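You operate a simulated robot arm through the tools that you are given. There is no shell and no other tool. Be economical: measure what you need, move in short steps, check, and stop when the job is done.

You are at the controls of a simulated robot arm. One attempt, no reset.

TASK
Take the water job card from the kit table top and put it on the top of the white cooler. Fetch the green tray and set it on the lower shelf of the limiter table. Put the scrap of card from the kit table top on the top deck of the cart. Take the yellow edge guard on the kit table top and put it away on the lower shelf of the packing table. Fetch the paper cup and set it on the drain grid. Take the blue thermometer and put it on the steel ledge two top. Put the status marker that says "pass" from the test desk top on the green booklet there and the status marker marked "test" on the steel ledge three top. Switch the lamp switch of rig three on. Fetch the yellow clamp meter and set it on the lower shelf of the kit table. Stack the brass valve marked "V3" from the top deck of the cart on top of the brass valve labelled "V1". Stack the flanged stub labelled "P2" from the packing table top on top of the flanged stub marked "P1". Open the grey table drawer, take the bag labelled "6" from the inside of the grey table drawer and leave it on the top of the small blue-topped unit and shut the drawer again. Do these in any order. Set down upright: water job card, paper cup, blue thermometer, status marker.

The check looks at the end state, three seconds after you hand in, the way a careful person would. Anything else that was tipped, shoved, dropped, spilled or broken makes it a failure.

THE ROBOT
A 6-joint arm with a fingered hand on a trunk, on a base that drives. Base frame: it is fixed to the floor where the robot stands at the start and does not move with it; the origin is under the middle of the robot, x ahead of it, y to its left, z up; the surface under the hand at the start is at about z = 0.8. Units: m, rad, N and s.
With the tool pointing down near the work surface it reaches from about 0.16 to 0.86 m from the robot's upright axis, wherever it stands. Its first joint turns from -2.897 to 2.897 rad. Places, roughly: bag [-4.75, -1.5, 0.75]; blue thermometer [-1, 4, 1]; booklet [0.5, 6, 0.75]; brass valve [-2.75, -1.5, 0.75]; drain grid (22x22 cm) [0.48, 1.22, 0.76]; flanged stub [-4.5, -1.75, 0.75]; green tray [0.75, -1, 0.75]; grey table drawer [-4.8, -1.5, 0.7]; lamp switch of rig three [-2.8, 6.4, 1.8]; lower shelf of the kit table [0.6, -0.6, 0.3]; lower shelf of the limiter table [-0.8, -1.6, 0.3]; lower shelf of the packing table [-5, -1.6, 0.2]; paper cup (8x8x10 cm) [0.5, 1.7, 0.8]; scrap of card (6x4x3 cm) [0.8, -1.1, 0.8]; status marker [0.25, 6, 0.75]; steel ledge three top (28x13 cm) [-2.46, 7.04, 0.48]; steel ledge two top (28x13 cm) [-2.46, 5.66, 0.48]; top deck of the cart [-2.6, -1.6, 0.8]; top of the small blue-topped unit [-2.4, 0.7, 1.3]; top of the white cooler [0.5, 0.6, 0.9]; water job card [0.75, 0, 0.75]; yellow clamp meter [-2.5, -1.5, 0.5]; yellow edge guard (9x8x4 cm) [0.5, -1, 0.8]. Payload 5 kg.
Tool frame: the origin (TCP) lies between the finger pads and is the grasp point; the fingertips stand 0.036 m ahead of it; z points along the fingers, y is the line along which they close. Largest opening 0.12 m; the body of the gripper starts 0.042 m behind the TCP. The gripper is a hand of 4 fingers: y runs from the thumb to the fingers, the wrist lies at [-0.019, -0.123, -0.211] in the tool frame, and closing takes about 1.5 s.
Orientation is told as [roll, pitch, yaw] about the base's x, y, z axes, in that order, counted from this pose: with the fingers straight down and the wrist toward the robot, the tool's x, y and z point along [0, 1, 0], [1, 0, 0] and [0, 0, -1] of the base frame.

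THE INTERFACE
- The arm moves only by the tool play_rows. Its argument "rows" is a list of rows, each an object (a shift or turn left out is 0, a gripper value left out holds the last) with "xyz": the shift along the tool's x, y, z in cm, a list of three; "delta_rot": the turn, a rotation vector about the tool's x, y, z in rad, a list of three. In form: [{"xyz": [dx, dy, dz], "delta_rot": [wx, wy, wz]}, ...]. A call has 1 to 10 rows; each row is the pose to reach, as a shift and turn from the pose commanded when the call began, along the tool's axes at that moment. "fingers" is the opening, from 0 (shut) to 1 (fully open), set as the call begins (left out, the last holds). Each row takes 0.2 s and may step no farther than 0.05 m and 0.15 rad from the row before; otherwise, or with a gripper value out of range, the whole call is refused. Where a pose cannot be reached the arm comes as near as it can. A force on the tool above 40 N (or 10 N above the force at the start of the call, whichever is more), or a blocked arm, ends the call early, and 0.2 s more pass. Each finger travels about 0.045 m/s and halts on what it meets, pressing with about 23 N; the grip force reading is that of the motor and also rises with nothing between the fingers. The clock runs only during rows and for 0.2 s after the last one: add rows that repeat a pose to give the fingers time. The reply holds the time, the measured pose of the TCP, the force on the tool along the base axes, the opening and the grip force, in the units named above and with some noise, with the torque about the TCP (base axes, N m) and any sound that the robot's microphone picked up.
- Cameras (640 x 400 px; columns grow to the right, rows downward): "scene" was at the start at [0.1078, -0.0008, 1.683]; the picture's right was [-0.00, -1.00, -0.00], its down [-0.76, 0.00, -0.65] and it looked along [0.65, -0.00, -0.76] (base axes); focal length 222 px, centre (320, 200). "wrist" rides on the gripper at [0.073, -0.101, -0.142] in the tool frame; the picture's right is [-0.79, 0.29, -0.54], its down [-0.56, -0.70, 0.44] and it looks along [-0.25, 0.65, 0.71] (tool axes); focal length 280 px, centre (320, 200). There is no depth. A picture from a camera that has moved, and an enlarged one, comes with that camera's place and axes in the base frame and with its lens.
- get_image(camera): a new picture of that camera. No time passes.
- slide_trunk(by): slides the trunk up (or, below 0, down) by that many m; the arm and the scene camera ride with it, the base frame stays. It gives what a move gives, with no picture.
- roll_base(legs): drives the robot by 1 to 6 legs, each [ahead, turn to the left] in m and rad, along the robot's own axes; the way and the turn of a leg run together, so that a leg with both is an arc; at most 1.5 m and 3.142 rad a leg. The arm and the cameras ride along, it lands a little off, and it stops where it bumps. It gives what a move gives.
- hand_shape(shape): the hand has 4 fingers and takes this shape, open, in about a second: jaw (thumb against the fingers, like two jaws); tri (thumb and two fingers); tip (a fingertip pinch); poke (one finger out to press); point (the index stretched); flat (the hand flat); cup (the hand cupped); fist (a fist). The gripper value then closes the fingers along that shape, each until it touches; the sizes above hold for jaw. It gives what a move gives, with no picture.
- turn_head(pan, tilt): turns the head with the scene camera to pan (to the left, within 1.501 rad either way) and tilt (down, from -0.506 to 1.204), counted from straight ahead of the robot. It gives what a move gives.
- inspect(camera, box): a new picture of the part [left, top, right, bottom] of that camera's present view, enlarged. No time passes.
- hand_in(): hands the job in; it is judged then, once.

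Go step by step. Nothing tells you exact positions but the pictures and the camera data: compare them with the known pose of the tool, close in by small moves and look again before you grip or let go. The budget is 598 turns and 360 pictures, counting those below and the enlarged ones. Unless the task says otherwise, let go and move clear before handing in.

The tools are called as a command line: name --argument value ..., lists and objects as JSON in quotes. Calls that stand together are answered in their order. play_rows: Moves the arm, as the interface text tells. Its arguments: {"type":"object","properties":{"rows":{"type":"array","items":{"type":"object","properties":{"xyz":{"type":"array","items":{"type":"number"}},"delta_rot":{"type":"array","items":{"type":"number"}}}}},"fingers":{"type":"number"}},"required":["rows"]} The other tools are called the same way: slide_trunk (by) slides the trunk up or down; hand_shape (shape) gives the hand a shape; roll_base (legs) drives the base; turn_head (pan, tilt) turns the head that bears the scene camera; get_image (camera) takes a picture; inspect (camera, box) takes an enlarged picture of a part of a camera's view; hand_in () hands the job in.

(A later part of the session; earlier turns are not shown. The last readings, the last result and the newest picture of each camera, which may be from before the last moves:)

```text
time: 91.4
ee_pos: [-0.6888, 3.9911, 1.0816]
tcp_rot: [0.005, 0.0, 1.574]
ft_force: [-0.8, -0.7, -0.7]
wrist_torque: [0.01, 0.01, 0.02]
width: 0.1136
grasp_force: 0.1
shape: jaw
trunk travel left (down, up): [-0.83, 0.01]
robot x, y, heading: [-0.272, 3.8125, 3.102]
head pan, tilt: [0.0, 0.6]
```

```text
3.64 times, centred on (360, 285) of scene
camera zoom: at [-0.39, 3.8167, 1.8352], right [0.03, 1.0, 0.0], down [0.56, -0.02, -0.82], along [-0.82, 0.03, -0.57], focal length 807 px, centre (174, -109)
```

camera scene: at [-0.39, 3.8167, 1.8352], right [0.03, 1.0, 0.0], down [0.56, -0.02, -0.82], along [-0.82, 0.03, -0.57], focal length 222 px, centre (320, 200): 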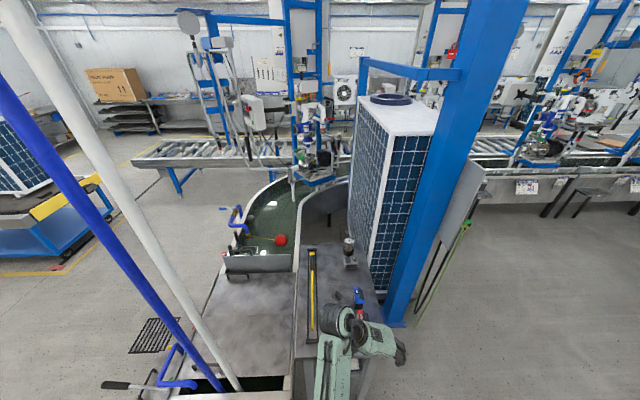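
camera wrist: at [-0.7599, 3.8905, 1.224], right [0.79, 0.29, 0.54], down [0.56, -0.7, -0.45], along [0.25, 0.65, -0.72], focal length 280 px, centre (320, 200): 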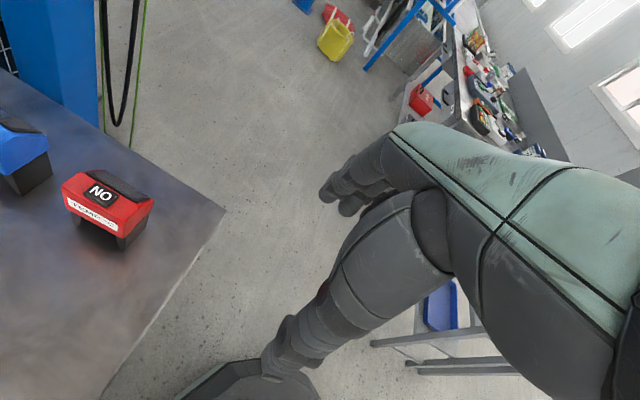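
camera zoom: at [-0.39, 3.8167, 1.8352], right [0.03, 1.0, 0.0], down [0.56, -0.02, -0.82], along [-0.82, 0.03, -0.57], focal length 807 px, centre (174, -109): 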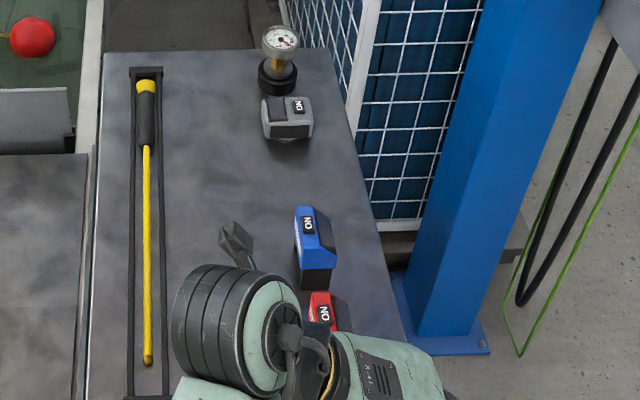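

play_rows --rows '[{"xyz": [4.7, 0.3, 0]}, {"xyz": [9.4, 0.6, 0]}, {"xyz": [14.1, 1, 0]}, {"xyz": [18.8, 1.4, 0]}, {"xyz": [23.5, 1.8, 0]}, {"xyz": [28, 2, 0]}, {"xyz": [28, 2, 3]}]' --fingers 1.0

get_image --camera "wrist"

inspect --camera "scene" --box '[290, 230, 430, 340]'

```text
time: 93.0
ee_pos: [-0.9668, 4.0113, 1.0507]
tcp_rot: [0.007, 0.0, 1.575]
ft_force: [0.6, 1.0, 0.2]
wrist_torque: [-0.03, -0.01, 0.0]
width: 0.1198
grasp_force: 0.1
shape: jaw
trunk travel left (down, up): [-0.83, 0.01]
robot x, y, heading: [-0.2744, 3.8145, 3.107]
head pan, tilt: [0.0, 0.6]
```

```text
284 pictures are left
camera wrist: at [-1.0377, 3.9101, 1.1935], right [0.79, 0.29, 0.54], down [0.56, -0.7, -0.45], along [0.24, 0.65, -0.72], focal length 280 px, centre (320, 200)
```

wrist: 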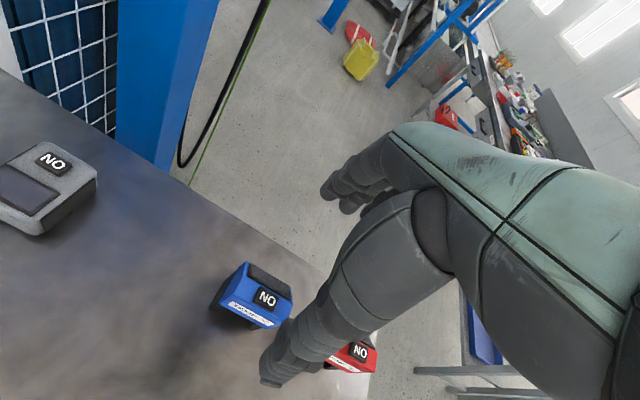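

```text
3.64 times, centred on (360, 285) of scene
camera zoom: at [-0.3888, 3.8168, 1.8354], right [0.03, 1.0, 0.0], down [0.56, -0.02, -0.83], along [-0.82, 0.03, -0.56], focal length 807 px, centre (174, -109)
```

zoom: 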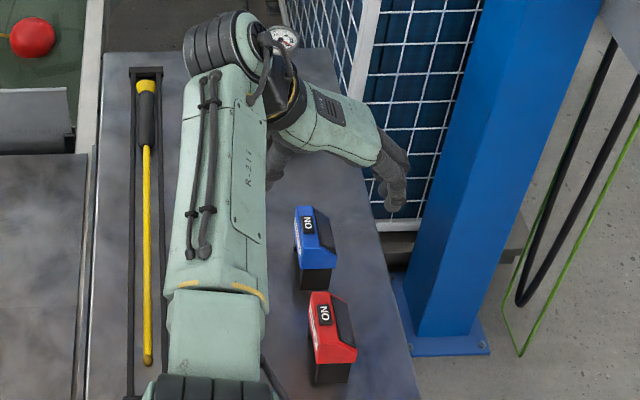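

inspect --camera "wrist" --box '[190, 240, 310, 345]'

```text
3.81 times, centred on (250, 292) of wrist
camera zoom: at [-1.0377, 3.9101, 1.1935], right [0.79, 0.29, 0.54], down [0.56, -0.7, -0.45], along [0.24, 0.65, -0.72], focal length 1068 px, centre (587, -152)
```

zoom: 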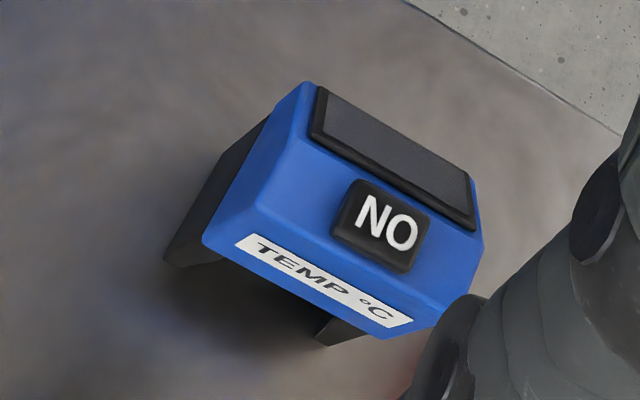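

It reads "TEMP °C"; centre is under the TCP. Lower around it.

play_rows --rows '[{"xyz": [0.2, 0, 4]}, {"xyz": [0.3, 0, 8]}, {"xyz": [0.3, 0, 12]}, {"xyz": [0.3, 0, 15]}]'

get_image --camera "wrist"

inspect --camera "scene" --box '[290, 230, 430, 340]'

```text
time: 94.0
ee_pos: [-0.9721, 4.0104, 0.9011]
tcp_rot: [0.005, 0.0, 1.576]
ft_force: [-0.7, -0.4, -0.4]
wrist_torque: [-0.02, -0.02, -0.02]
width: 0.1196
grasp_force: 0.0
shape: jaw
trunk travel left (down, up): [-0.83, 0.01]
robot x, y, heading: [-0.2738, 3.8151, 3.108]
head pan, tilt: [0.0, 0.6]
```

```text
281 pictures are left
camera wrist: at [-1.044, 3.9099, 1.0433], right [0.79, 0.29, 0.54], down [0.56, -0.7, -0.45], along [0.24, 0.65, -0.72], focal length 280 px, centre (320, 200)
```

wrist: 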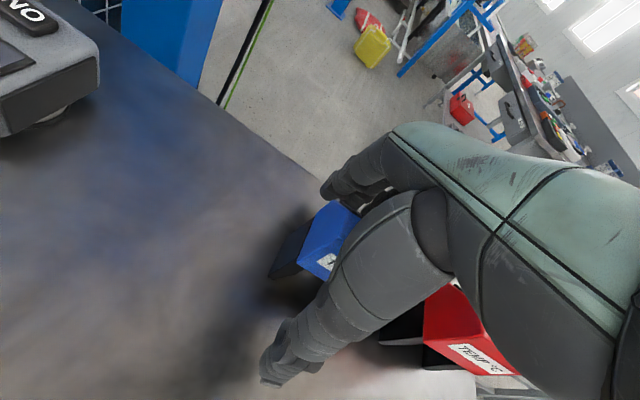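

```text
3.64 times, centred on (360, 285) of scene
camera zoom: at [-0.391, 3.817, 1.8352], right [0.03, 1.0, 0.0], down [0.57, -0.02, -0.82], along [-0.82, 0.03, -0.57], focal length 807 px, centre (174, -109)
```

zoom: 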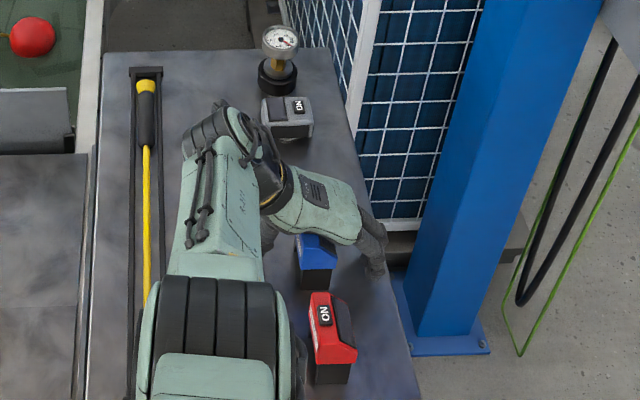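

play_rows --rows '[{"xyz": [-0.5, 0, 0]}, {"xyz": [-0.5, 0, 0]}, {"xyz": [-0.5, 0, 0]}, {"xyz": [-0.5, 0, 0]}, {"xyz": [-0.5, 0, 0]}, {"xyz": [-0.5, 0, 0]}, {"xyz": [-0.5, 0, 0]}]' --fingers 0.0

inspect --camera "wrist" --box '[220, 150, 420, 350]'

```text
time: 95.6
ee_pos: [-0.9669, 4.0109, 0.902]
tcp_rot: [0.006, 0.0, 1.576]
ft_force: [0.0, -0.5, -0.4]
wrist_torque: [0.02, -0.06, 0.04]
width: 0.0262
grasp_force: 23.4
shape: jaw
trunk travel left (down, up): [-0.83, 0.01]
robot x, y, heading: [-0.2713, 3.8148, 3.106]
head pan, tilt: [0.0, 0.6]
```

```text
2.00 times, centred on (320, 250) of wrist
camera zoom: at [-1.0388, 3.9097, 1.0444], right [0.79, 0.29, 0.54], down [0.56, -0.7, -0.45], along [0.24, 0.65, -0.72], focal length 561 px, centre (320, 100)
```

zoom: 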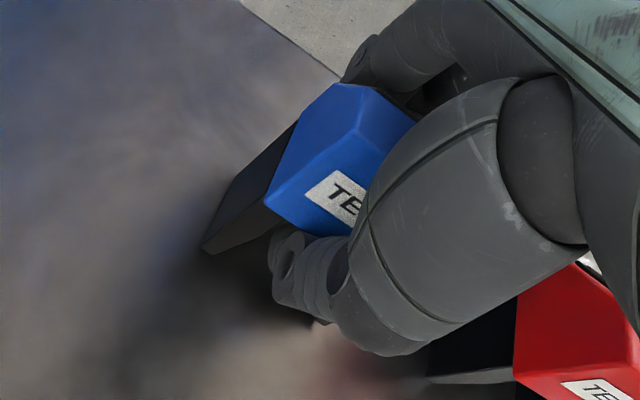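

play_rows --rows '[{"xyz": [0, 0, -2]}, {"xyz": [0, 0, -5]}, {"xyz": [0, 0, -10]}, {"xyz": [0, 0, -15]}, {"xyz": [0, 0, -18]}]'

inspect --camera "wrist" --box '[220, 150, 420, 350]'

get_image --camera "scene"

```text
time: 96.8
ee_pos: [-0.9686, 4.0103, 1.0841]
tcp_rot: [0.005, 0.0, 1.576]
ft_force: [-0.1, 0.5, -2.1]
wrist_torque: [0.01, 0.03, -0.02]
width: 0.0266
grasp_force: 23.2
shape: jaw
trunk travel left (down, up): [-0.83, 0.01]
robot x, y, heading: [-0.2699, 3.8123, 3.109]
head pan, tilt: [0.0, 0.6]
```

```text
2.00 times, centred on (320, 250) of wrist
camera zoom: at [-1.0399, 3.9086, 1.2259], right [0.79, 0.29, 0.54], down [0.56, -0.7, -0.45], along [0.24, 0.65, -0.72], focal length 561 px, centre (320, 100)
```

zoom: 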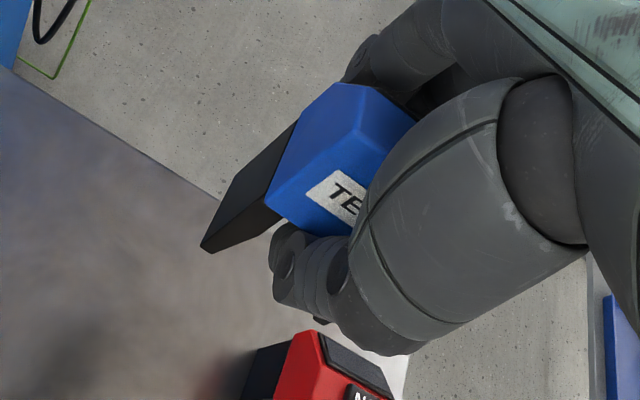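

```text
277 pictures are left
camera scene: at [-0.3896, 3.8169, 1.8352], right [0.03, 1.0, 0.0], down [0.56, -0.02, -0.82], along [-0.82, 0.03, -0.57], focal length 222 px, centre (320, 200)
```

scene: 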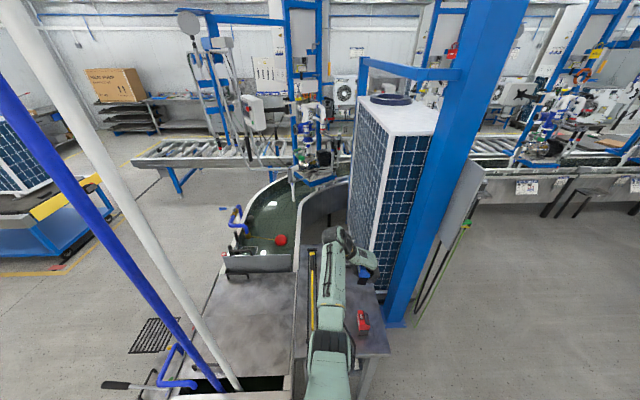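

Thermometer held upright. Retract the arm, back off, turn right and look toward the ledges.

play_rows --rows '[{"xyz": [-4.5, 0, 0]}, {"xyz": [-9, -1, 0]}, {"xyz": [-13.5, -2, 0]}, {"xyz": [-18, -3, 0]}, {"xyz": [-22.5, -4, 0]}, {"xyz": [-27, -5, 0]}]'

roll_base --legs '[[-0.15, 0], [0, -0.95]]'

turn_head --pan 0.0 --tilt 0.4

get_image --camera "scene"

```text
time: 98.2
ee_pos: [-0.6964, 3.9608, 1.0829]
tcp_rot: [0.01, 0.0, 1.576]
ft_force: [0.2, 0.3, -1.7]
wrist_torque: [0.02, 0.03, 0.06]
width: 0.0265
grasp_force: 23.0
shape: jaw
trunk travel left (down, up): [-0.83, 0.01]
robot x, y, heading: [-0.2711, 3.8153, 3.105]
head pan, tilt: [0.0, 0.6]
```

```text
time: 102.5
ee_pos: [-0.2409, 4.2437, 1.0828]
tcp_rot: [0.006, 0.001, 0.601]
ft_force: [-0.1, -0.3, -2.3]
wrist_torque: [0.0, 0.02, 0.01]
width: 0.0266
grasp_force: 23.1
shape: jaw
trunk travel left (down, up): [-0.83, 0.01]
robot x, y, heading: [-0.12, 3.8109, 2.134]
head pan, tilt: [0.0, 0.6]
```

```text
time: 103.3
ee_pos: [-0.2391, 4.2437, 1.0813]
tcp_rot: [0.006, 0.001, 0.601]
ft_force: [-0.2, 0.3, -2.3]
wrist_torque: [-0.03, 0.03, -0.02]
width: 0.0264
grasp_force: 23.0
shape: jaw
trunk travel left (down, up): [-0.83, 0.01]
robot x, y, heading: [-0.1203, 3.8119, 2.133]
head pan, tilt: [0.0, 0.4]
```

```text
276 pictures are left
camera scene: at [-0.1882, 3.9118, 1.8534], right [0.85, 0.53, 0.0], down [0.21, -0.33, -0.92], along [-0.49, 0.78, -0.39], focal length 222 px, centre (320, 200)
```

scene: 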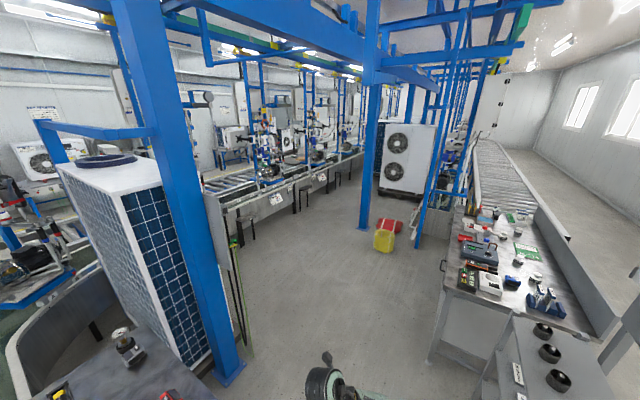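

inspect --camera "scene" --box '[190, 90, 390, 250]'

inspect --camera "scene" --box '[430, 180, 640, 370]'

```text
2.50 times, centred on (290, 170) of scene
camera zoom: at [-0.1882, 3.9118, 1.8534], right [0.85, 0.53, 0.0], down [0.21, -0.33, -0.92], along [-0.49, 0.78, -0.39], focal length 555 px, centre (395, 275)
```

zoom: 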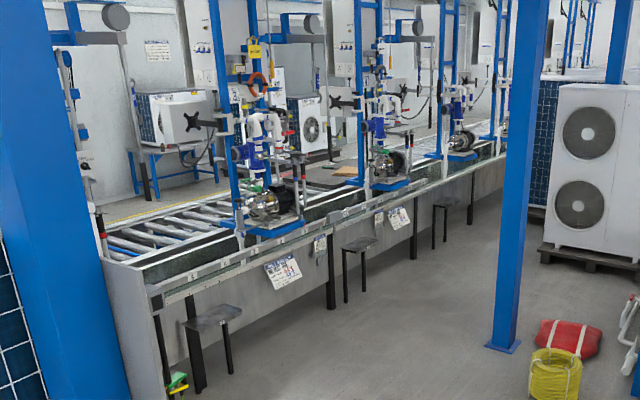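

```text
2.11 times, centred on (535, 275) of scene
camera zoom: at [-0.1882, 3.9118, 1.8534], right [0.85, 0.53, 0.0], down [0.21, -0.33, -0.92], along [-0.49, 0.78, -0.39], focal length 467 px, centre (-133, 42)
```

zoom: 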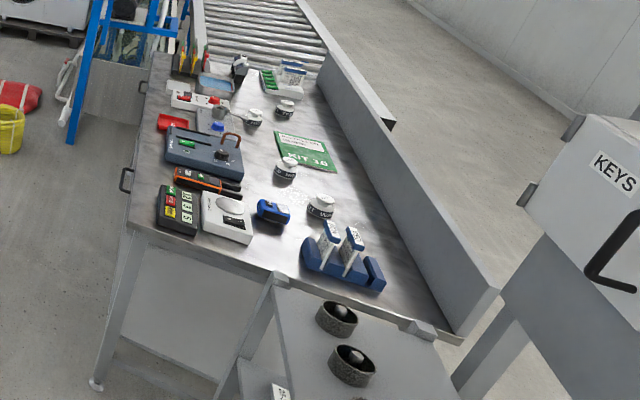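

Ledge two is the first small shelf at about (-2.45, 5.65). Drive there by way of the open aisle.

roll_base --legs '[[0, -0.037], [1.0, 0], [0.95, 0], [0, 0.82], [0.6, 0], [0, 0.22]]'

turn_head --pan 0.0 --tilt 0.75

get_image --camera "scene"

```text
time: 120.9
ee_pos: [-2.0698, 5.7753, 1.0823]
tcp_rot: [0.006, 0.0, 1.582]
ft_force: [-0.1, -0.2, -2.6]
wrist_torque: [-0.01, 0.01, 0.0]
width: 0.0267
grasp_force: 22.5
shape: jaw
trunk travel left (down, up): [-0.83, 0.01]
robot x, y, heading: [-1.6407, 5.6319, 3.115]
head pan, tilt: [0.0, 0.4]
```

```text
time: 121.8
ee_pos: [-2.069, 5.7753, 1.0826]
tcp_rot: [0.007, 0.001, 1.581]
ft_force: [0.3, -0.3, -2.4]
wrist_torque: [-0.02, -0.02, 0.03]
width: 0.0263
grasp_force: 23.1
shape: jaw
trunk travel left (down, up): [-0.83, 0.01]
robot x, y, heading: [-1.6401, 5.6289, 3.117]
head pan, tilt: [0.0, 0.75]
```

```text
273 pictures are left
camera scene: at [-1.7539, 5.6332, 1.8225], right [0.03, 1.0, 0.0], down [0.68, -0.02, -0.73], along [-0.73, 0.02, -0.68], focal length 222 px, centre (320, 200)
```

scene: 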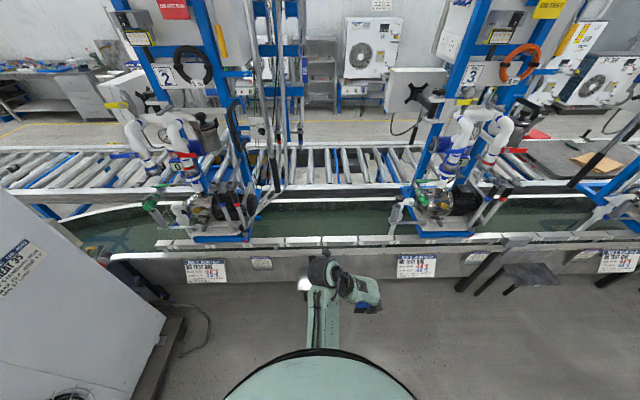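

I'm in front of ledge two (hidden behind my hand). Drive 0.12 closer and slide the trunk down.

roll_base --legs '[[0.13, 0]]'

slide_trunk --by -0.38

get_image --camera "scene"

get_image --camera "wrist"

```text
time: 123.1
ee_pos: [-2.1986, 5.7796, 1.0827]
tcp_rot: [0.008, -0.001, 1.583]
ft_force: [-0.8, 0.2, -1.9]
wrist_torque: [0.01, 0.07, 0.0]
width: 0.0265
grasp_force: 23.3
shape: jaw
trunk travel left (down, up): [-0.83, 0.01]
robot x, y, heading: [-1.7729, 5.6328, 3.114]
head pan, tilt: [0.0, 0.75]
```

```text
time: 126.8
ee_pos: [-2.1997, 5.7782, 0.7007]
tcp_rot: [0.005, 0.0, 1.585]
ft_force: [-0.3, 0.5, -1.7]
wrist_torque: [-0.01, 0.02, 0.02]
width: 0.0262
grasp_force: 22.8
shape: jaw
trunk travel left (down, up): [-0.45, 0.39]
robot x, y, heading: [-1.7721, 5.6341, 3.115]
head pan, tilt: [0.0, 0.75]
```

```text
272 pictures are left
camera scene: at [-1.8859, 5.6366, 1.4424], right [0.03, 1.0, 0.0], down [0.68, -0.02, -0.73], along [-0.73, 0.02, -0.68], focal length 222 px, centre (320, 200)
```

scene: 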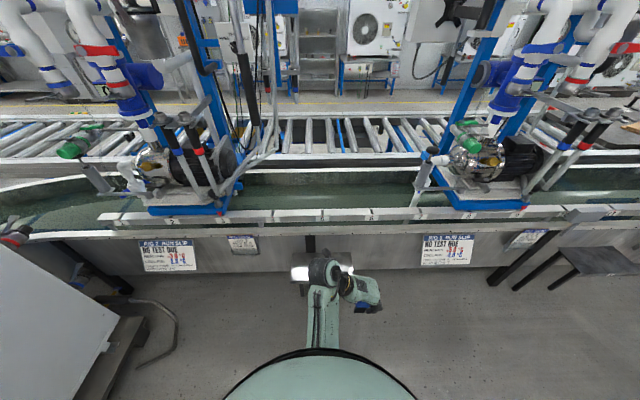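

```text
271 pictures are left
camera wrist: at [-2.2712, 5.6777, 0.8441], right [0.79, 0.3, 0.54], down [0.57, -0.69, -0.45], along [0.24, 0.66, -0.72], focal length 280 px, centre (320, 200)
```

wrist: 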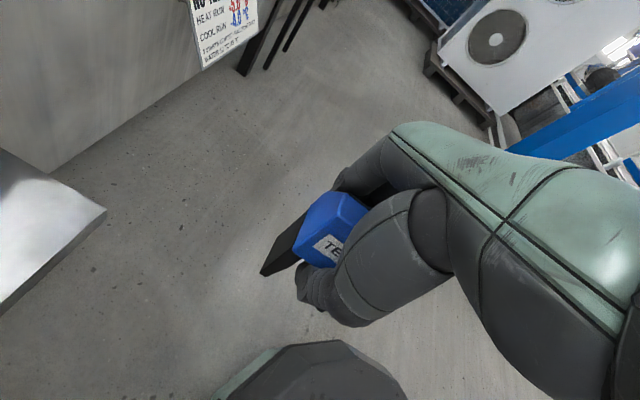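

play_rows --rows '[{"xyz": [4.2, -2, 0]}, {"xyz": [8.4, -4, 0]}, {"xyz": [12.6, -6, 0]}, {"xyz": [16.8, -8, 0]}, {"xyz": [20.8, -10, 0]}, {"xyz": [24.2, -11.5, 0]}, {"xyz": [24.2, -11.5, 4]}]'

get_image --camera "scene"

get_image --camera "wrist"

```text
time: 128.4
ee_pos: [-2.4429, 5.6602, 0.6637]
tcp_rot: [0.005, -0.001, 1.584]
ft_force: [0.6, -0.8, -1.4]
wrist_torque: [0.01, 0.0, 0.01]
width: 0.0263
grasp_force: 23.1
shape: jaw
trunk travel left (down, up): [-0.45, 0.39]
robot x, y, heading: [-1.7725, 5.6304, 3.116]
head pan, tilt: [0.0, 0.75]
```

```text
270 pictures are left
camera scene: at [-1.8864, 5.6368, 1.4424], right [0.03, 1.0, 0.0], down [0.68, -0.02, -0.73], along [-0.73, 0.02, -0.68], focal length 222 px, centre (320, 200)
```

scene: 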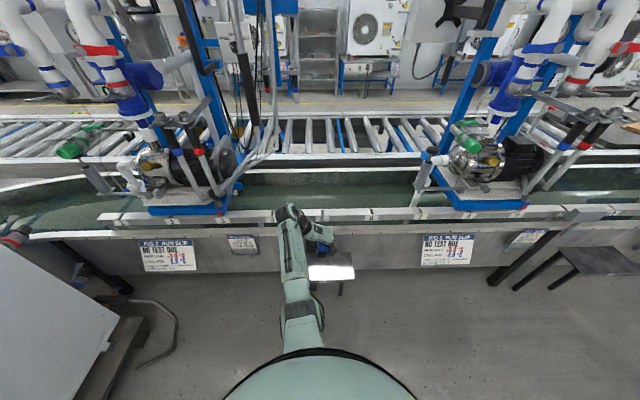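

```text
269 pictures are left
camera wrist: at [-2.5126, 5.5588, 0.8059], right [0.79, 0.3, 0.54], down [0.57, -0.69, -0.45], along [0.24, 0.66, -0.72], focal length 280 px, centre (320, 200)
```

wrist: 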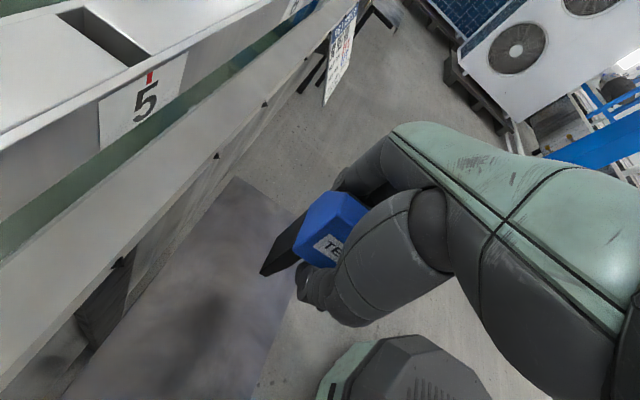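

The hand would be tight against the trough rim in this yaw. I'll back off, turn the hand to the natural yaw (closing along x) and come back.

play_rows --rows '[{"xyz": [-4, 0, -2]}, {"xyz": [-8, 0, -4], "delta_rot": [0, 0, -0.14]}, {"xyz": [-12, 0, -4], "delta_rot": [0, 0, -0.28]}, {"xyz": [-16, 0, -4], "delta_rot": [0, 0, -0.42]}, {"xyz": [-18, 0, -4], "delta_rot": [0, 0, -0.56]}, {"xyz": [-18, 0, -4], "delta_rot": [0, 0, -0.7]}, {"xyz": [-18, 0, -4], "delta_rot": [0, 0, -0.84]}, {"xyz": [-18, 0, -4], "delta_rot": [0, 0, -0.98]}, {"xyz": [-18, 0, -4], "delta_rot": [0, 0, -1.12]}, {"xyz": [-18, 0, -4], "delta_rot": [0, 0, -1.26]}]'

play_rows --rows '[{"xyz": [0, 0, 0], "delta_rot": [0, 0, -0.14]}, {"xyz": [0, 0, 0], "delta_rot": [0, 0, -0.28]}]'

get_image --camera "wrist"

```text
time: 130.6
ee_pos: [-2.2611, 5.6641, 0.7005]
tcp_rot: [0.0, -0.005, 2.846]
ft_force: [0.3, -0.1, -2.3]
wrist_torque: [0.0, 0.01, 0.0]
width: 0.0263
grasp_force: 23.1
shape: jaw
trunk travel left (down, up): [-0.45, 0.39]
robot x, y, heading: [-1.772, 5.6306, 3.119]
head pan, tilt: [0.0, 0.75]
```

```text
time: 131.2
ee_pos: [-2.2605, 5.6636, 0.7011]
tcp_rot: [0.001, -0.006, 3.126]
ft_force: [0.4, -0.3, -1.5]
wrist_torque: [0.0, -0.02, -0.03]
width: 0.0264
grasp_force: 23.1
shape: jaw
trunk travel left (down, up): [-0.45, 0.39]
robot x, y, heading: [-1.7724, 5.638, 3.114]
head pan, tilt: [0.0, 0.75]
```

```text
268 pictures are left
camera wrist: at [-2.1602, 5.59, 0.8432], right [-0.27, 0.79, 0.54], down [0.71, 0.55, -0.45], along [-0.65, 0.26, -0.71], focal length 280 px, centre (320, 200)
```

wrist: 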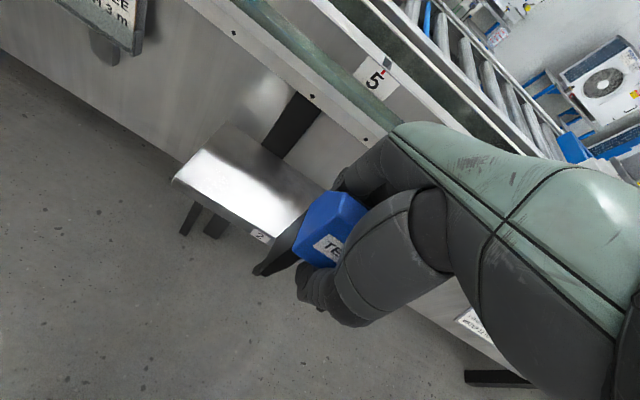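

play_rows --rows '[{"xyz": [0, 4.5, 0]}, {"xyz": [0, 9, 0]}, {"xyz": [0, 13.5, 0]}, {"xyz": [0, 18, 0]}, {"xyz": [0, 18, 4]}, {"xyz": [0, 18, 8]}, {"xyz": [0, 18, 12]}]'

get_image --camera "wrist"

inspect --camera "scene" --box '[250, 200, 390, 320]'

```text
time: 132.8
ee_pos: [-2.4428, 5.6674, 0.582]
tcp_rot: [0.0, -0.007, 3.124]
ft_force: [0.5, -0.1, -2.1]
wrist_torque: [-0.01, -0.01, 0.0]
width: 0.0264
grasp_force: 23.1
shape: jaw
trunk travel left (down, up): [-0.45, 0.39]
robot x, y, heading: [-1.7709, 5.6338, 3.111]
head pan, tilt: [0.0, 0.75]
```

```text
267 pictures are left
camera wrist: at [-2.3414, 5.5937, 0.7234], right [-0.27, 0.79, 0.54], down [0.71, 0.55, -0.45], along [-0.65, 0.26, -0.71], focal length 280 px, centre (320, 200)
```

wrist: 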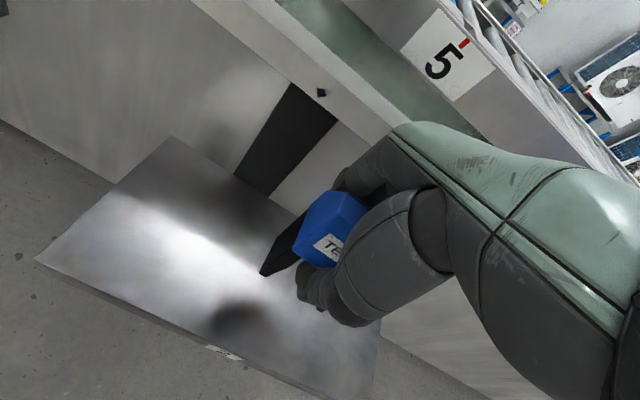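

```text
3.33 times, centred on (320, 260) of scene
camera zoom: at [-1.8863, 5.6366, 1.4424], right [0.03, 1.0, 0.0], down [0.68, -0.02, -0.73], along [-0.73, 0.02, -0.68], focal length 740 px, centre (320, 0)
```

zoom: 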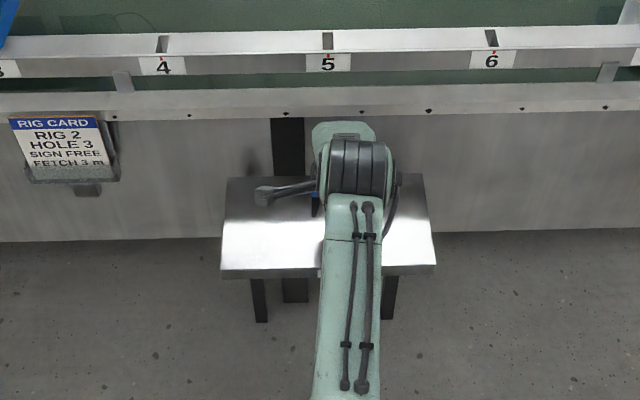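

play_rows --rows '[{"xyz": [0, 0, 1.5]}, {"xyz": [0, 0, 2.2]}, {"xyz": [0, 0, 2.6]}, {"xyz": [0, 0, 3.0]}, {"xyz": [0, 0, 3.4]}]'

get_image --camera "wrist"

```text
time: 134.0
ee_pos: [-2.4412, 5.6663, 0.5502]
tcp_rot: [0.002, -0.005, 3.124]
ft_force: [-0.2, 0.6, -2.1]
wrist_torque: [0.02, -0.01, 0.02]
width: 0.0263
grasp_force: 23.0
shape: jaw
trunk travel left (down, up): [-0.45, 0.39]
robot x, y, heading: [-1.7721, 5.6315, 3.112]
head pan, tilt: [0.0, 0.75]
```

```text
265 pictures are left
camera wrist: at [-2.3403, 5.5924, 0.6909], right [-0.27, 0.79, 0.54], down [0.71, 0.55, -0.45], along [-0.65, 0.26, -0.71], focal length 280 px, centre (320, 200)
```

wrist: 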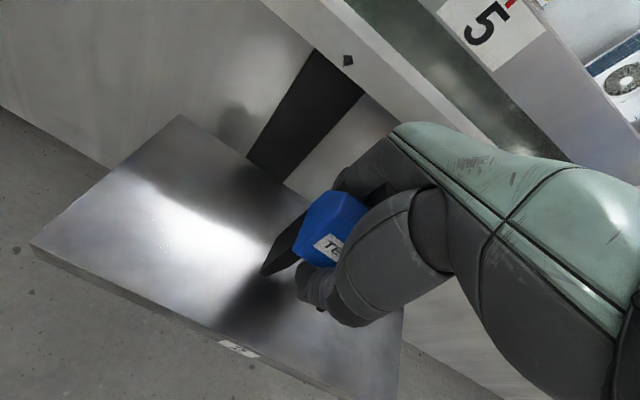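

play_rows --rows '[{"xyz": [0, 0, 0.4]}, {"xyz": [0, 0, 0.8]}, {"xyz": [0, 0, 1.2]}, {"xyz": [0, 0, 1.6]}]'

inspect --camera "wrist" --box '[200, 150, 400, 350]'

```text
time: 135.0
ee_pos: [-2.4395, 5.6651, 0.534]
tcp_rot: [-0.001, -0.006, 3.125]
ft_force: [0.2, -0.3, -2.2]
wrist_torque: [0.0, -0.01, -0.02]
width: 0.0261
grasp_force: 23.2
shape: jaw
trunk travel left (down, up): [-0.45, 0.39]
robot x, y, heading: [-1.7696, 5.6301, 3.114]
head pan, tilt: [0.0, 0.75]
```

```text
2.00 times, centred on (300, 250) of wrist
camera zoom: at [-2.3402, 5.5928, 0.6748], right [-0.27, 0.79, 0.54], down [0.71, 0.55, -0.45], along [-0.65, 0.26, -0.71], focal length 561 px, centre (360, 100)
```

zoom: 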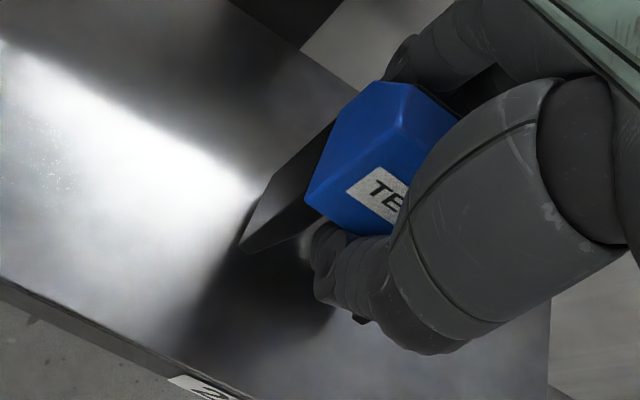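

play_rows --rows '[{"xyz": [0, 0, 0.3]}, {"xyz": [0, 0, 0.6]}, {"xyz": [0, 0, 0.9]}, {"xyz": [0, 0, 1.2]}]'

inspect --camera "wrist" --box '[200, 150, 400, 350]'

```text
time: 136.0
ee_pos: [-2.4414, 5.6661, 0.5229]
tcp_rot: [-0.002, -0.008, 3.124]
ft_force: [-0.2, 0.0, 1.7]
wrist_torque: [0.04, 0.03, -0.01]
width: 0.0263
grasp_force: 22.9
shape: jaw
trunk travel left (down, up): [-0.45, 0.39]
robot x, y, heading: [-1.7707, 5.6356, 3.112]
head pan, tilt: [0.0, 0.75]
```

```text
2.00 times, centred on (300, 250) of wrist
camera zoom: at [-2.341, 5.5926, 0.6635], right [-0.27, 0.79, 0.54], down [0.71, 0.55, -0.45], along [-0.65, 0.26, -0.71], focal length 561 px, centre (360, 100)
```

zoom: 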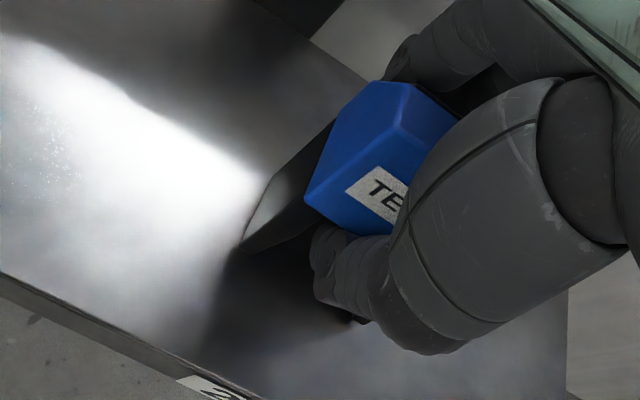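

Contact. Press a touch more, then open.

play_rows --rows '[{"xyz": [0, 0, 0.2]}, {"xyz": [0, 0, 0.2]}]'

play_rows --rows '[{"xyz": [0, 0, 0]}, {"xyz": [0, 0, 0]}, {"xyz": [0, 0, 0]}, {"xyz": [0, 0, 0]}, {"xyz": [0, 0, 0]}]' --fingers 0.78

inspect --camera "wrist" --box '[200, 150, 400, 350]'

```text
time: 136.6
ee_pos: [-2.4415, 5.666, 0.5227]
tcp_rot: [-0.001, -0.008, 3.125]
ft_force: [2.2, 0.3, 10.8]
wrist_torque: [0.06, 0.1, -0.02]
width: 0.0268
grasp_force: 22.7
shape: jaw
trunk travel left (down, up): [-0.45, 0.39]
robot x, y, heading: [-1.7725, 5.6318, 3.115]
head pan, tilt: [0.0, 0.75]
```

```text
time: 137.8
ee_pos: [-2.4423, 5.6659, 0.5193]
tcp_rot: [0.0, -0.005, 3.123]
ft_force: [0.0, -0.1, -0.4]
wrist_torque: [0.0, -0.03, 0.02]
width: 0.0934
grasp_force: 0.1
shape: jaw
trunk travel left (down, up): [-0.45, 0.39]
robot x, y, heading: [-1.773, 5.636, 3.116]
head pan, tilt: [0.0, 0.75]
```

```text
2.00 times, centred on (300, 250) of wrist
camera zoom: at [-2.3407, 5.5924, 0.6608], right [-0.27, 0.79, 0.54], down [0.71, 0.55, -0.45], along [-0.65, 0.26, -0.71], focal length 561 px, centre (360, 100)
```

zoom: 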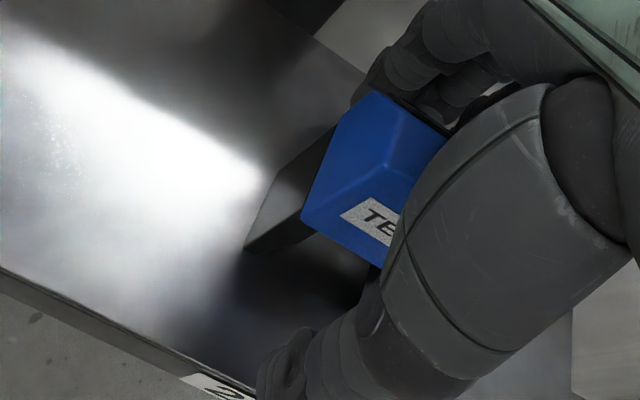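

play_rows --rows '[{"xyz": [0, 0.8, 0]}, {"xyz": [0, 0.8, -2]}, {"xyz": [0, 0.8, -5]}, {"xyz": [0, 0.8, -9]}, {"xyz": [0, 0.8, -13]}, {"xyz": [0, -4, -14]}, {"xyz": [0, -8.5, -15]}, {"xyz": [0, -13, -15]}]'

get_image --camera "wrist"

inspect --camera "scene" --box '[250, 200, 390, 320]'

```text
time: 139.6
ee_pos: [-2.3101, 5.6644, 0.6704]
tcp_rot: [0.001, -0.006, 3.123]
ft_force: [-0.1, 0.0, 1.1]
wrist_torque: [0.01, 0.0, -0.01]
width: 0.0935
grasp_force: 0.0
shape: jaw
trunk travel left (down, up): [-0.45, 0.39]
robot x, y, heading: [-1.7763, 5.6346, 3.114]
head pan, tilt: [0.0, 0.75]
```

```text
261 pictures are left
camera wrist: at [-2.2099, 5.5914, 0.8117], right [-0.27, 0.79, 0.54], down [0.71, 0.55, -0.45], along [-0.65, 0.26, -0.71], focal length 280 px, centre (320, 200)
```

wrist: 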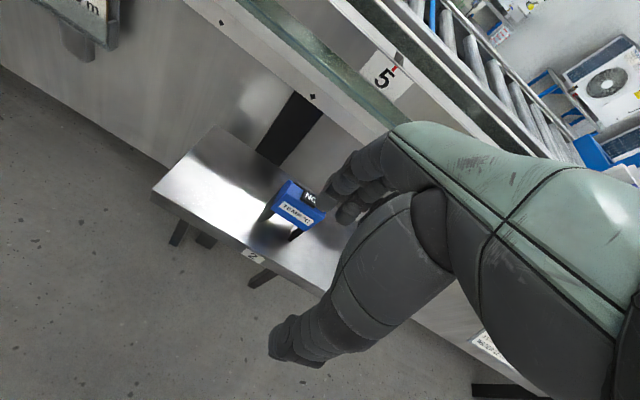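

```text
3.33 times, centred on (320, 260) of scene
camera zoom: at [-1.8842, 5.6364, 1.4426], right [0.03, 1.0, 0.0], down [0.68, -0.02, -0.73], along [-0.73, 0.02, -0.68], focal length 740 px, centre (320, 0)
```

zoom: 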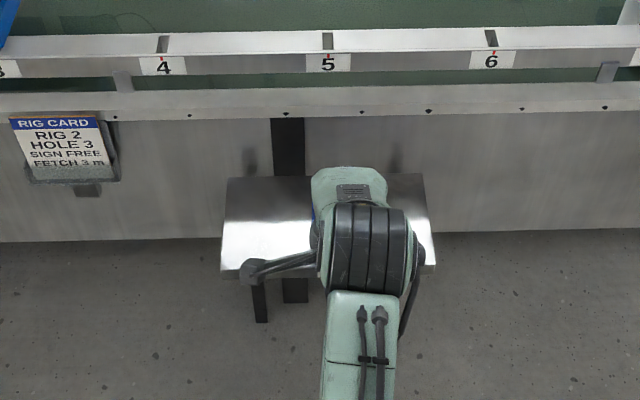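

Thermometer done. Next the lamp switch of rig three: raise trunk, drive along +y to y≈6.4, face -x and look up.

slide_trunk --by 0.38

roll_base --legs '[[0, -1.545], [0.72, 0], [0, 1.57]]'

turn_head --pan 0.0 --tilt 0.1

get_image --camera "scene"

```text
time: 143.3
ee_pos: [-2.3115, 5.6639, 1.05]
tcp_rot: [0.001, -0.005, 3.125]
ft_force: [0.1, -0.2, -0.7]
wrist_torque: [0.0, -0.01, -0.04]
width: 0.0933
grasp_force: 0.0
shape: jaw
trunk travel left (down, up): [-0.83, 0.01]
robot x, y, heading: [-1.7759, 5.6327, 3.117]
head pan, tilt: [0.0, 0.75]
```

```text
time: 156.5
ee_pos: [-2.3206, 6.3544, 1.05]
tcp_rot: [-0.001, -0.007, -3.108]
ft_force: [-0.3, 0.2, -0.3]
wrist_torque: [-0.01, 0.0, 0.03]
width: 0.0932
grasp_force: 0.1
shape: jaw
trunk travel left (down, up): [-0.83, 0.01]
robot x, y, heading: [-1.7812, 6.3481, -3.117]
head pan, tilt: [0.0, 0.75]
```

```text
time: 157.6
ee_pos: [-2.3199, 6.3535, 1.0485]
tcp_rot: [0.0, -0.005, -3.109]
ft_force: [0.9, 0.3, -0.3]
wrist_torque: [0.0, -0.02, 0.01]
width: 0.0935
grasp_force: 0.0
shape: jaw
trunk travel left (down, up): [-0.83, 0.01]
robot x, y, heading: [-1.78, 6.3509, -3.117]
head pan, tilt: [0.0, 0.099]
```

```text
259 pictures are left
camera scene: at [-1.9026, 6.346, 1.8814], right [-0.02, 1.0, 0.0], down [0.1, 0.0, -0.99], along [-0.99, -0.02, -0.1], focal length 222 px, centre (320, 200)
```

scene: 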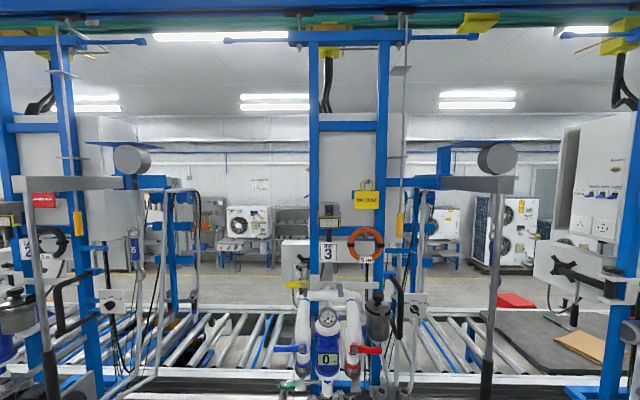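

inspect --camera "scene" --box '[270, 130, 430, 290]'

inspect --camera "scene" --box '[300, 185, 360, 235]'

```text
2.50 times, centred on (350, 210) of scene
camera zoom: at [-1.9026, 6.346, 1.8814], right [-0.02, 1.0, 0.0], down [0.1, 0.0, -0.99], along [-0.99, -0.02, -0.1], focal length 555 px, centre (245, 175)
```

zoom: 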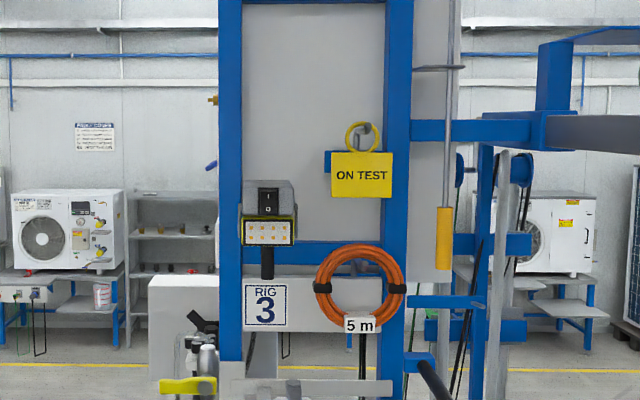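

```text
8.00 times, centred on (330, 210) of scene
camera zoom: at [-1.9026, 6.346, 1.8814], right [-0.02, 1.0, 0.0], down [0.1, 0.0, -0.99], along [-0.99, -0.02, -0.1], focal length 1775 px, centre (240, 120)
```

zoom: 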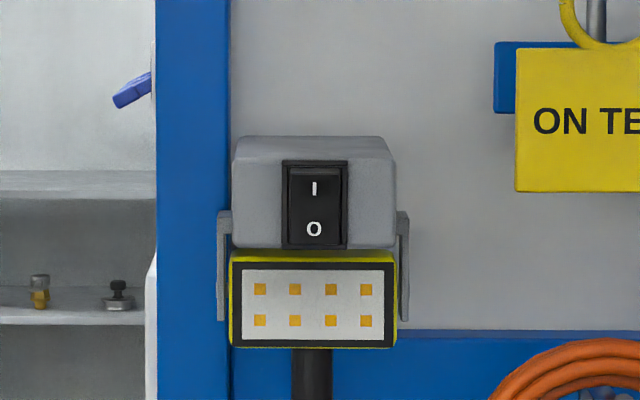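

The switch is a rocker, "I" at the top, around (-2.8, 6.366, 1.755). I'll shape the hand to poke and pitch it forward while rising.

hand_shape --shape "poke"

play_rows --rows '[{"xyz": [0, 0, -2], "delta_rot": [-0.15, 0, 0]}, {"xyz": [0, -2, -4], "delta_rot": [-0.3, 0, 0]}, {"xyz": [0, -4, -8], "delta_rot": [-0.45, 0, 0]}, {"xyz": [0, -5, -12], "delta_rot": [-0.6, 0, 0]}, {"xyz": [0, -5, -16], "delta_rot": [-0.75, 0, 0]}, {"xyz": [0, -5, -20], "delta_rot": [-0.9, 0, 0]}, {"xyz": [0, -5, -24], "delta_rot": [-1.05, 0, 0]}, {"xyz": [0, -5, -28], "delta_rot": [-1.2, 0, 0]}, {"xyz": [0, -5, -32], "delta_rot": [-1.35, 0, 0]}, {"xyz": [0, -5, -36], "delta_rot": [-1.5, 0, 0]}]'

get_image --camera "scene"

get_image --camera "wrist"

```text
time: 158.5
ee_pos: [-2.3204, 6.3531, 1.049]
tcp_rot: [0.0, -0.006, -3.108]
ft_force: [-0.6, -0.4, -0.1]
wrist_torque: [0.0, 0.01, 0.05]
width: 0.0
grasp_force: 0.0
shape: poke
trunk travel left (down, up): [-0.83, 0.01]
robot x, y, heading: [-1.7812, 6.3491, -3.116]
head pan, tilt: [0.0, 0.099]
```

```text
time: 159.8
ee_pos: [-2.3134, 6.3611, 1.2881]
tcp_rot: [-0.042, -0.931, -3.059]
ft_force: [0.6, 0.2, 0.0]
wrist_torque: [-0.01, 0.02, 0.01]
width: 0.0002
grasp_force: 0.2
shape: poke
trunk travel left (down, up): [-0.83, 0.01]
robot x, y, heading: [-1.782, 6.3487, -3.116]
head pan, tilt: [0.0, 0.099]
stopped in row 6: the arm was blocked; the commanded pose is now the measured one
```

```text
256 pictures are left
camera scene: at [-1.8968, 6.3532, 1.895], right [-0.02, 1.0, 0.0], down [0.1, 0.0, -1.0], along [-1.0, -0.03, -0.1], focal length 222 px, centre (320, 200)
```

scene: 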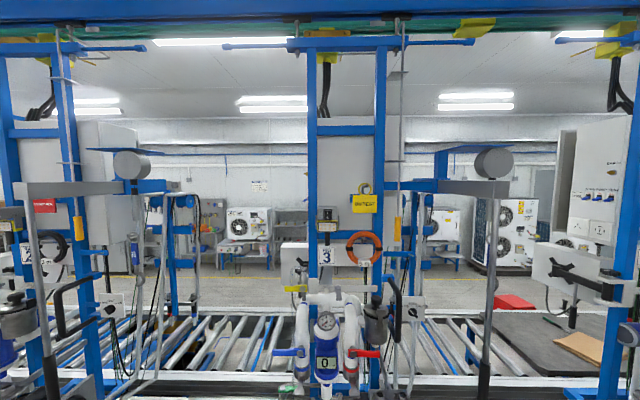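

```text
255 pictures are left
camera wrist: at [-2.1353, 6.2976, 1.29], right [0.23, 0.79, 0.57], down [0.03, 0.58, -0.81], along [-0.97, 0.2, 0.1], focal length 280 px, centre (320, 200)
```

wrist: 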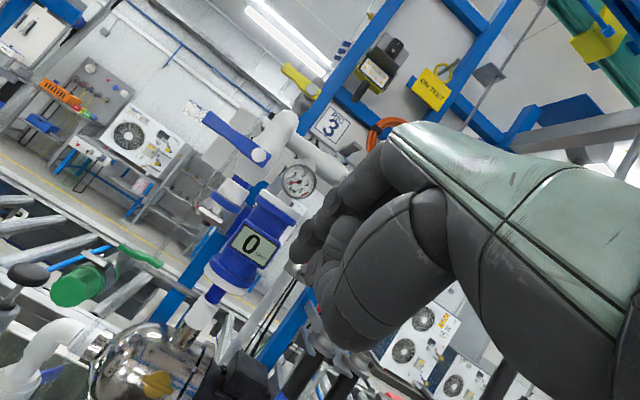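

The arm is blocked against my own body; I'll extend outward while rising.

play_rows --rows '[{"xyz": [0, 2, 3]}, {"xyz": [0, 5, 5]}, {"xyz": [0, 9, 5], "delta_rot": [-0.09, 0, 0]}, {"xyz": [0, 13, 4], "delta_rot": [-0.18, 0, 0]}, {"xyz": [0, 17, 2], "delta_rot": [-0.27, 0, 0]}, {"xyz": [0, 21, 0], "delta_rot": [-0.36, 0, 0]}, {"xyz": [0, 25, -2], "delta_rot": [-0.45, 0, 0]}, {"xyz": [0, 29, -4], "delta_rot": [-0.54, 0, 0]}]'

get_image --camera "scene"

```text
time: 161.6
ee_pos: [-2.456, 6.3401, 1.5338]
tcp_rot: [-0.311, -1.473, -2.785]
ft_force: [1.1, 0.5, 0.2]
wrist_torque: [0.01, 0.03, 0.02]
width: 0.0
grasp_force: 0.0
shape: poke
trunk travel left (down, up): [-0.83, 0.01]
robot x, y, heading: [-1.7809, 6.3506, -3.116]
head pan, tilt: [0.0, 0.099]
```

```text
254 pictures are left
camera scene: at [-1.9037, 6.3465, 1.8813], right [-0.02, 1.0, 0.0], down [0.1, 0.0, -0.99], along [-0.99, -0.02, -0.1], focal length 222 px, centre (320, 200)
```

scene: 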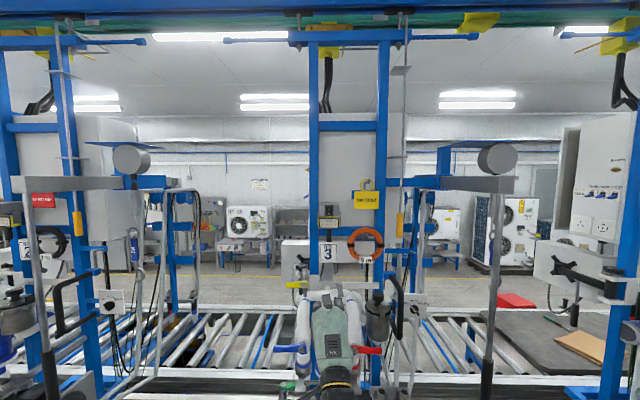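

play_rows --rows '[{"xyz": [0, 4, 2]}, {"xyz": [0, 8, 4], "delta_rot": [-0.05, 0, 0]}, {"xyz": [0, 12, 6], "delta_rot": [-0.1, 0, 0]}, {"xyz": [0, 16, 8], "delta_rot": [-0.1, 0, 0]}, {"xyz": [0, 20, 9], "delta_rot": [-0.1, 0, 0]}]'

get_image --camera "scene"

get_image --camera "wrist"

```text
time: 162.8
ee_pos: [-2.5639, 6.3276, 1.7257]
tcp_rot: [-1.717, -1.539, -1.375]
ft_force: [0.2, 1.2, -0.5]
wrist_torque: [0.0, 0.06, 0.03]
width: 0.0002
grasp_force: 0.0
shape: poke
trunk travel left (down, up): [-0.83, 0.01]
robot x, y, heading: [-1.7782, 6.347, -3.116]
head pan, tilt: [0.0, 0.099]
```

```text
253 pictures are left
camera scene: at [-1.9032, 6.3458, 1.8813], right [-0.02, 1.0, 0.0], down [0.1, 0.0, -0.99], along [-0.99, -0.02, -0.1], focal length 222 px, centre (320, 200)
```

scene: 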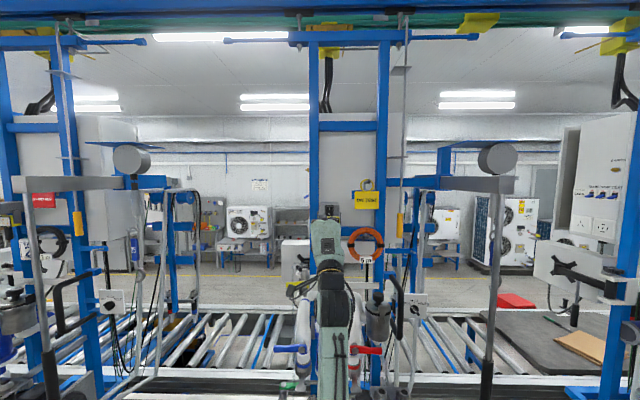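

```text
252 pictures are left
camera wrist: at [-2.4185, 6.2678, 1.6202], right [0.51, 0.81, 0.31], down [-0.47, 0.56, -0.68], along [-0.72, 0.2, 0.66], focal length 280 px, centre (320, 200)
```

wrist: 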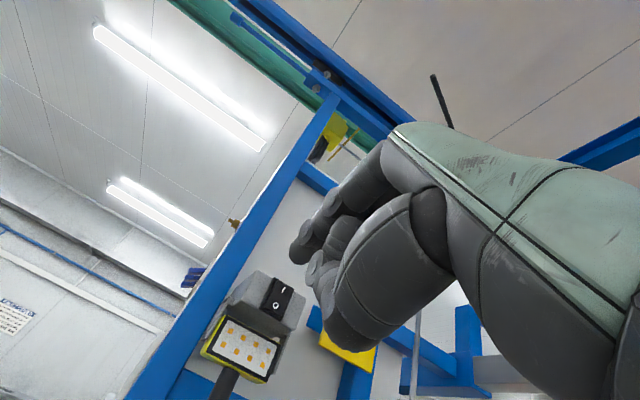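

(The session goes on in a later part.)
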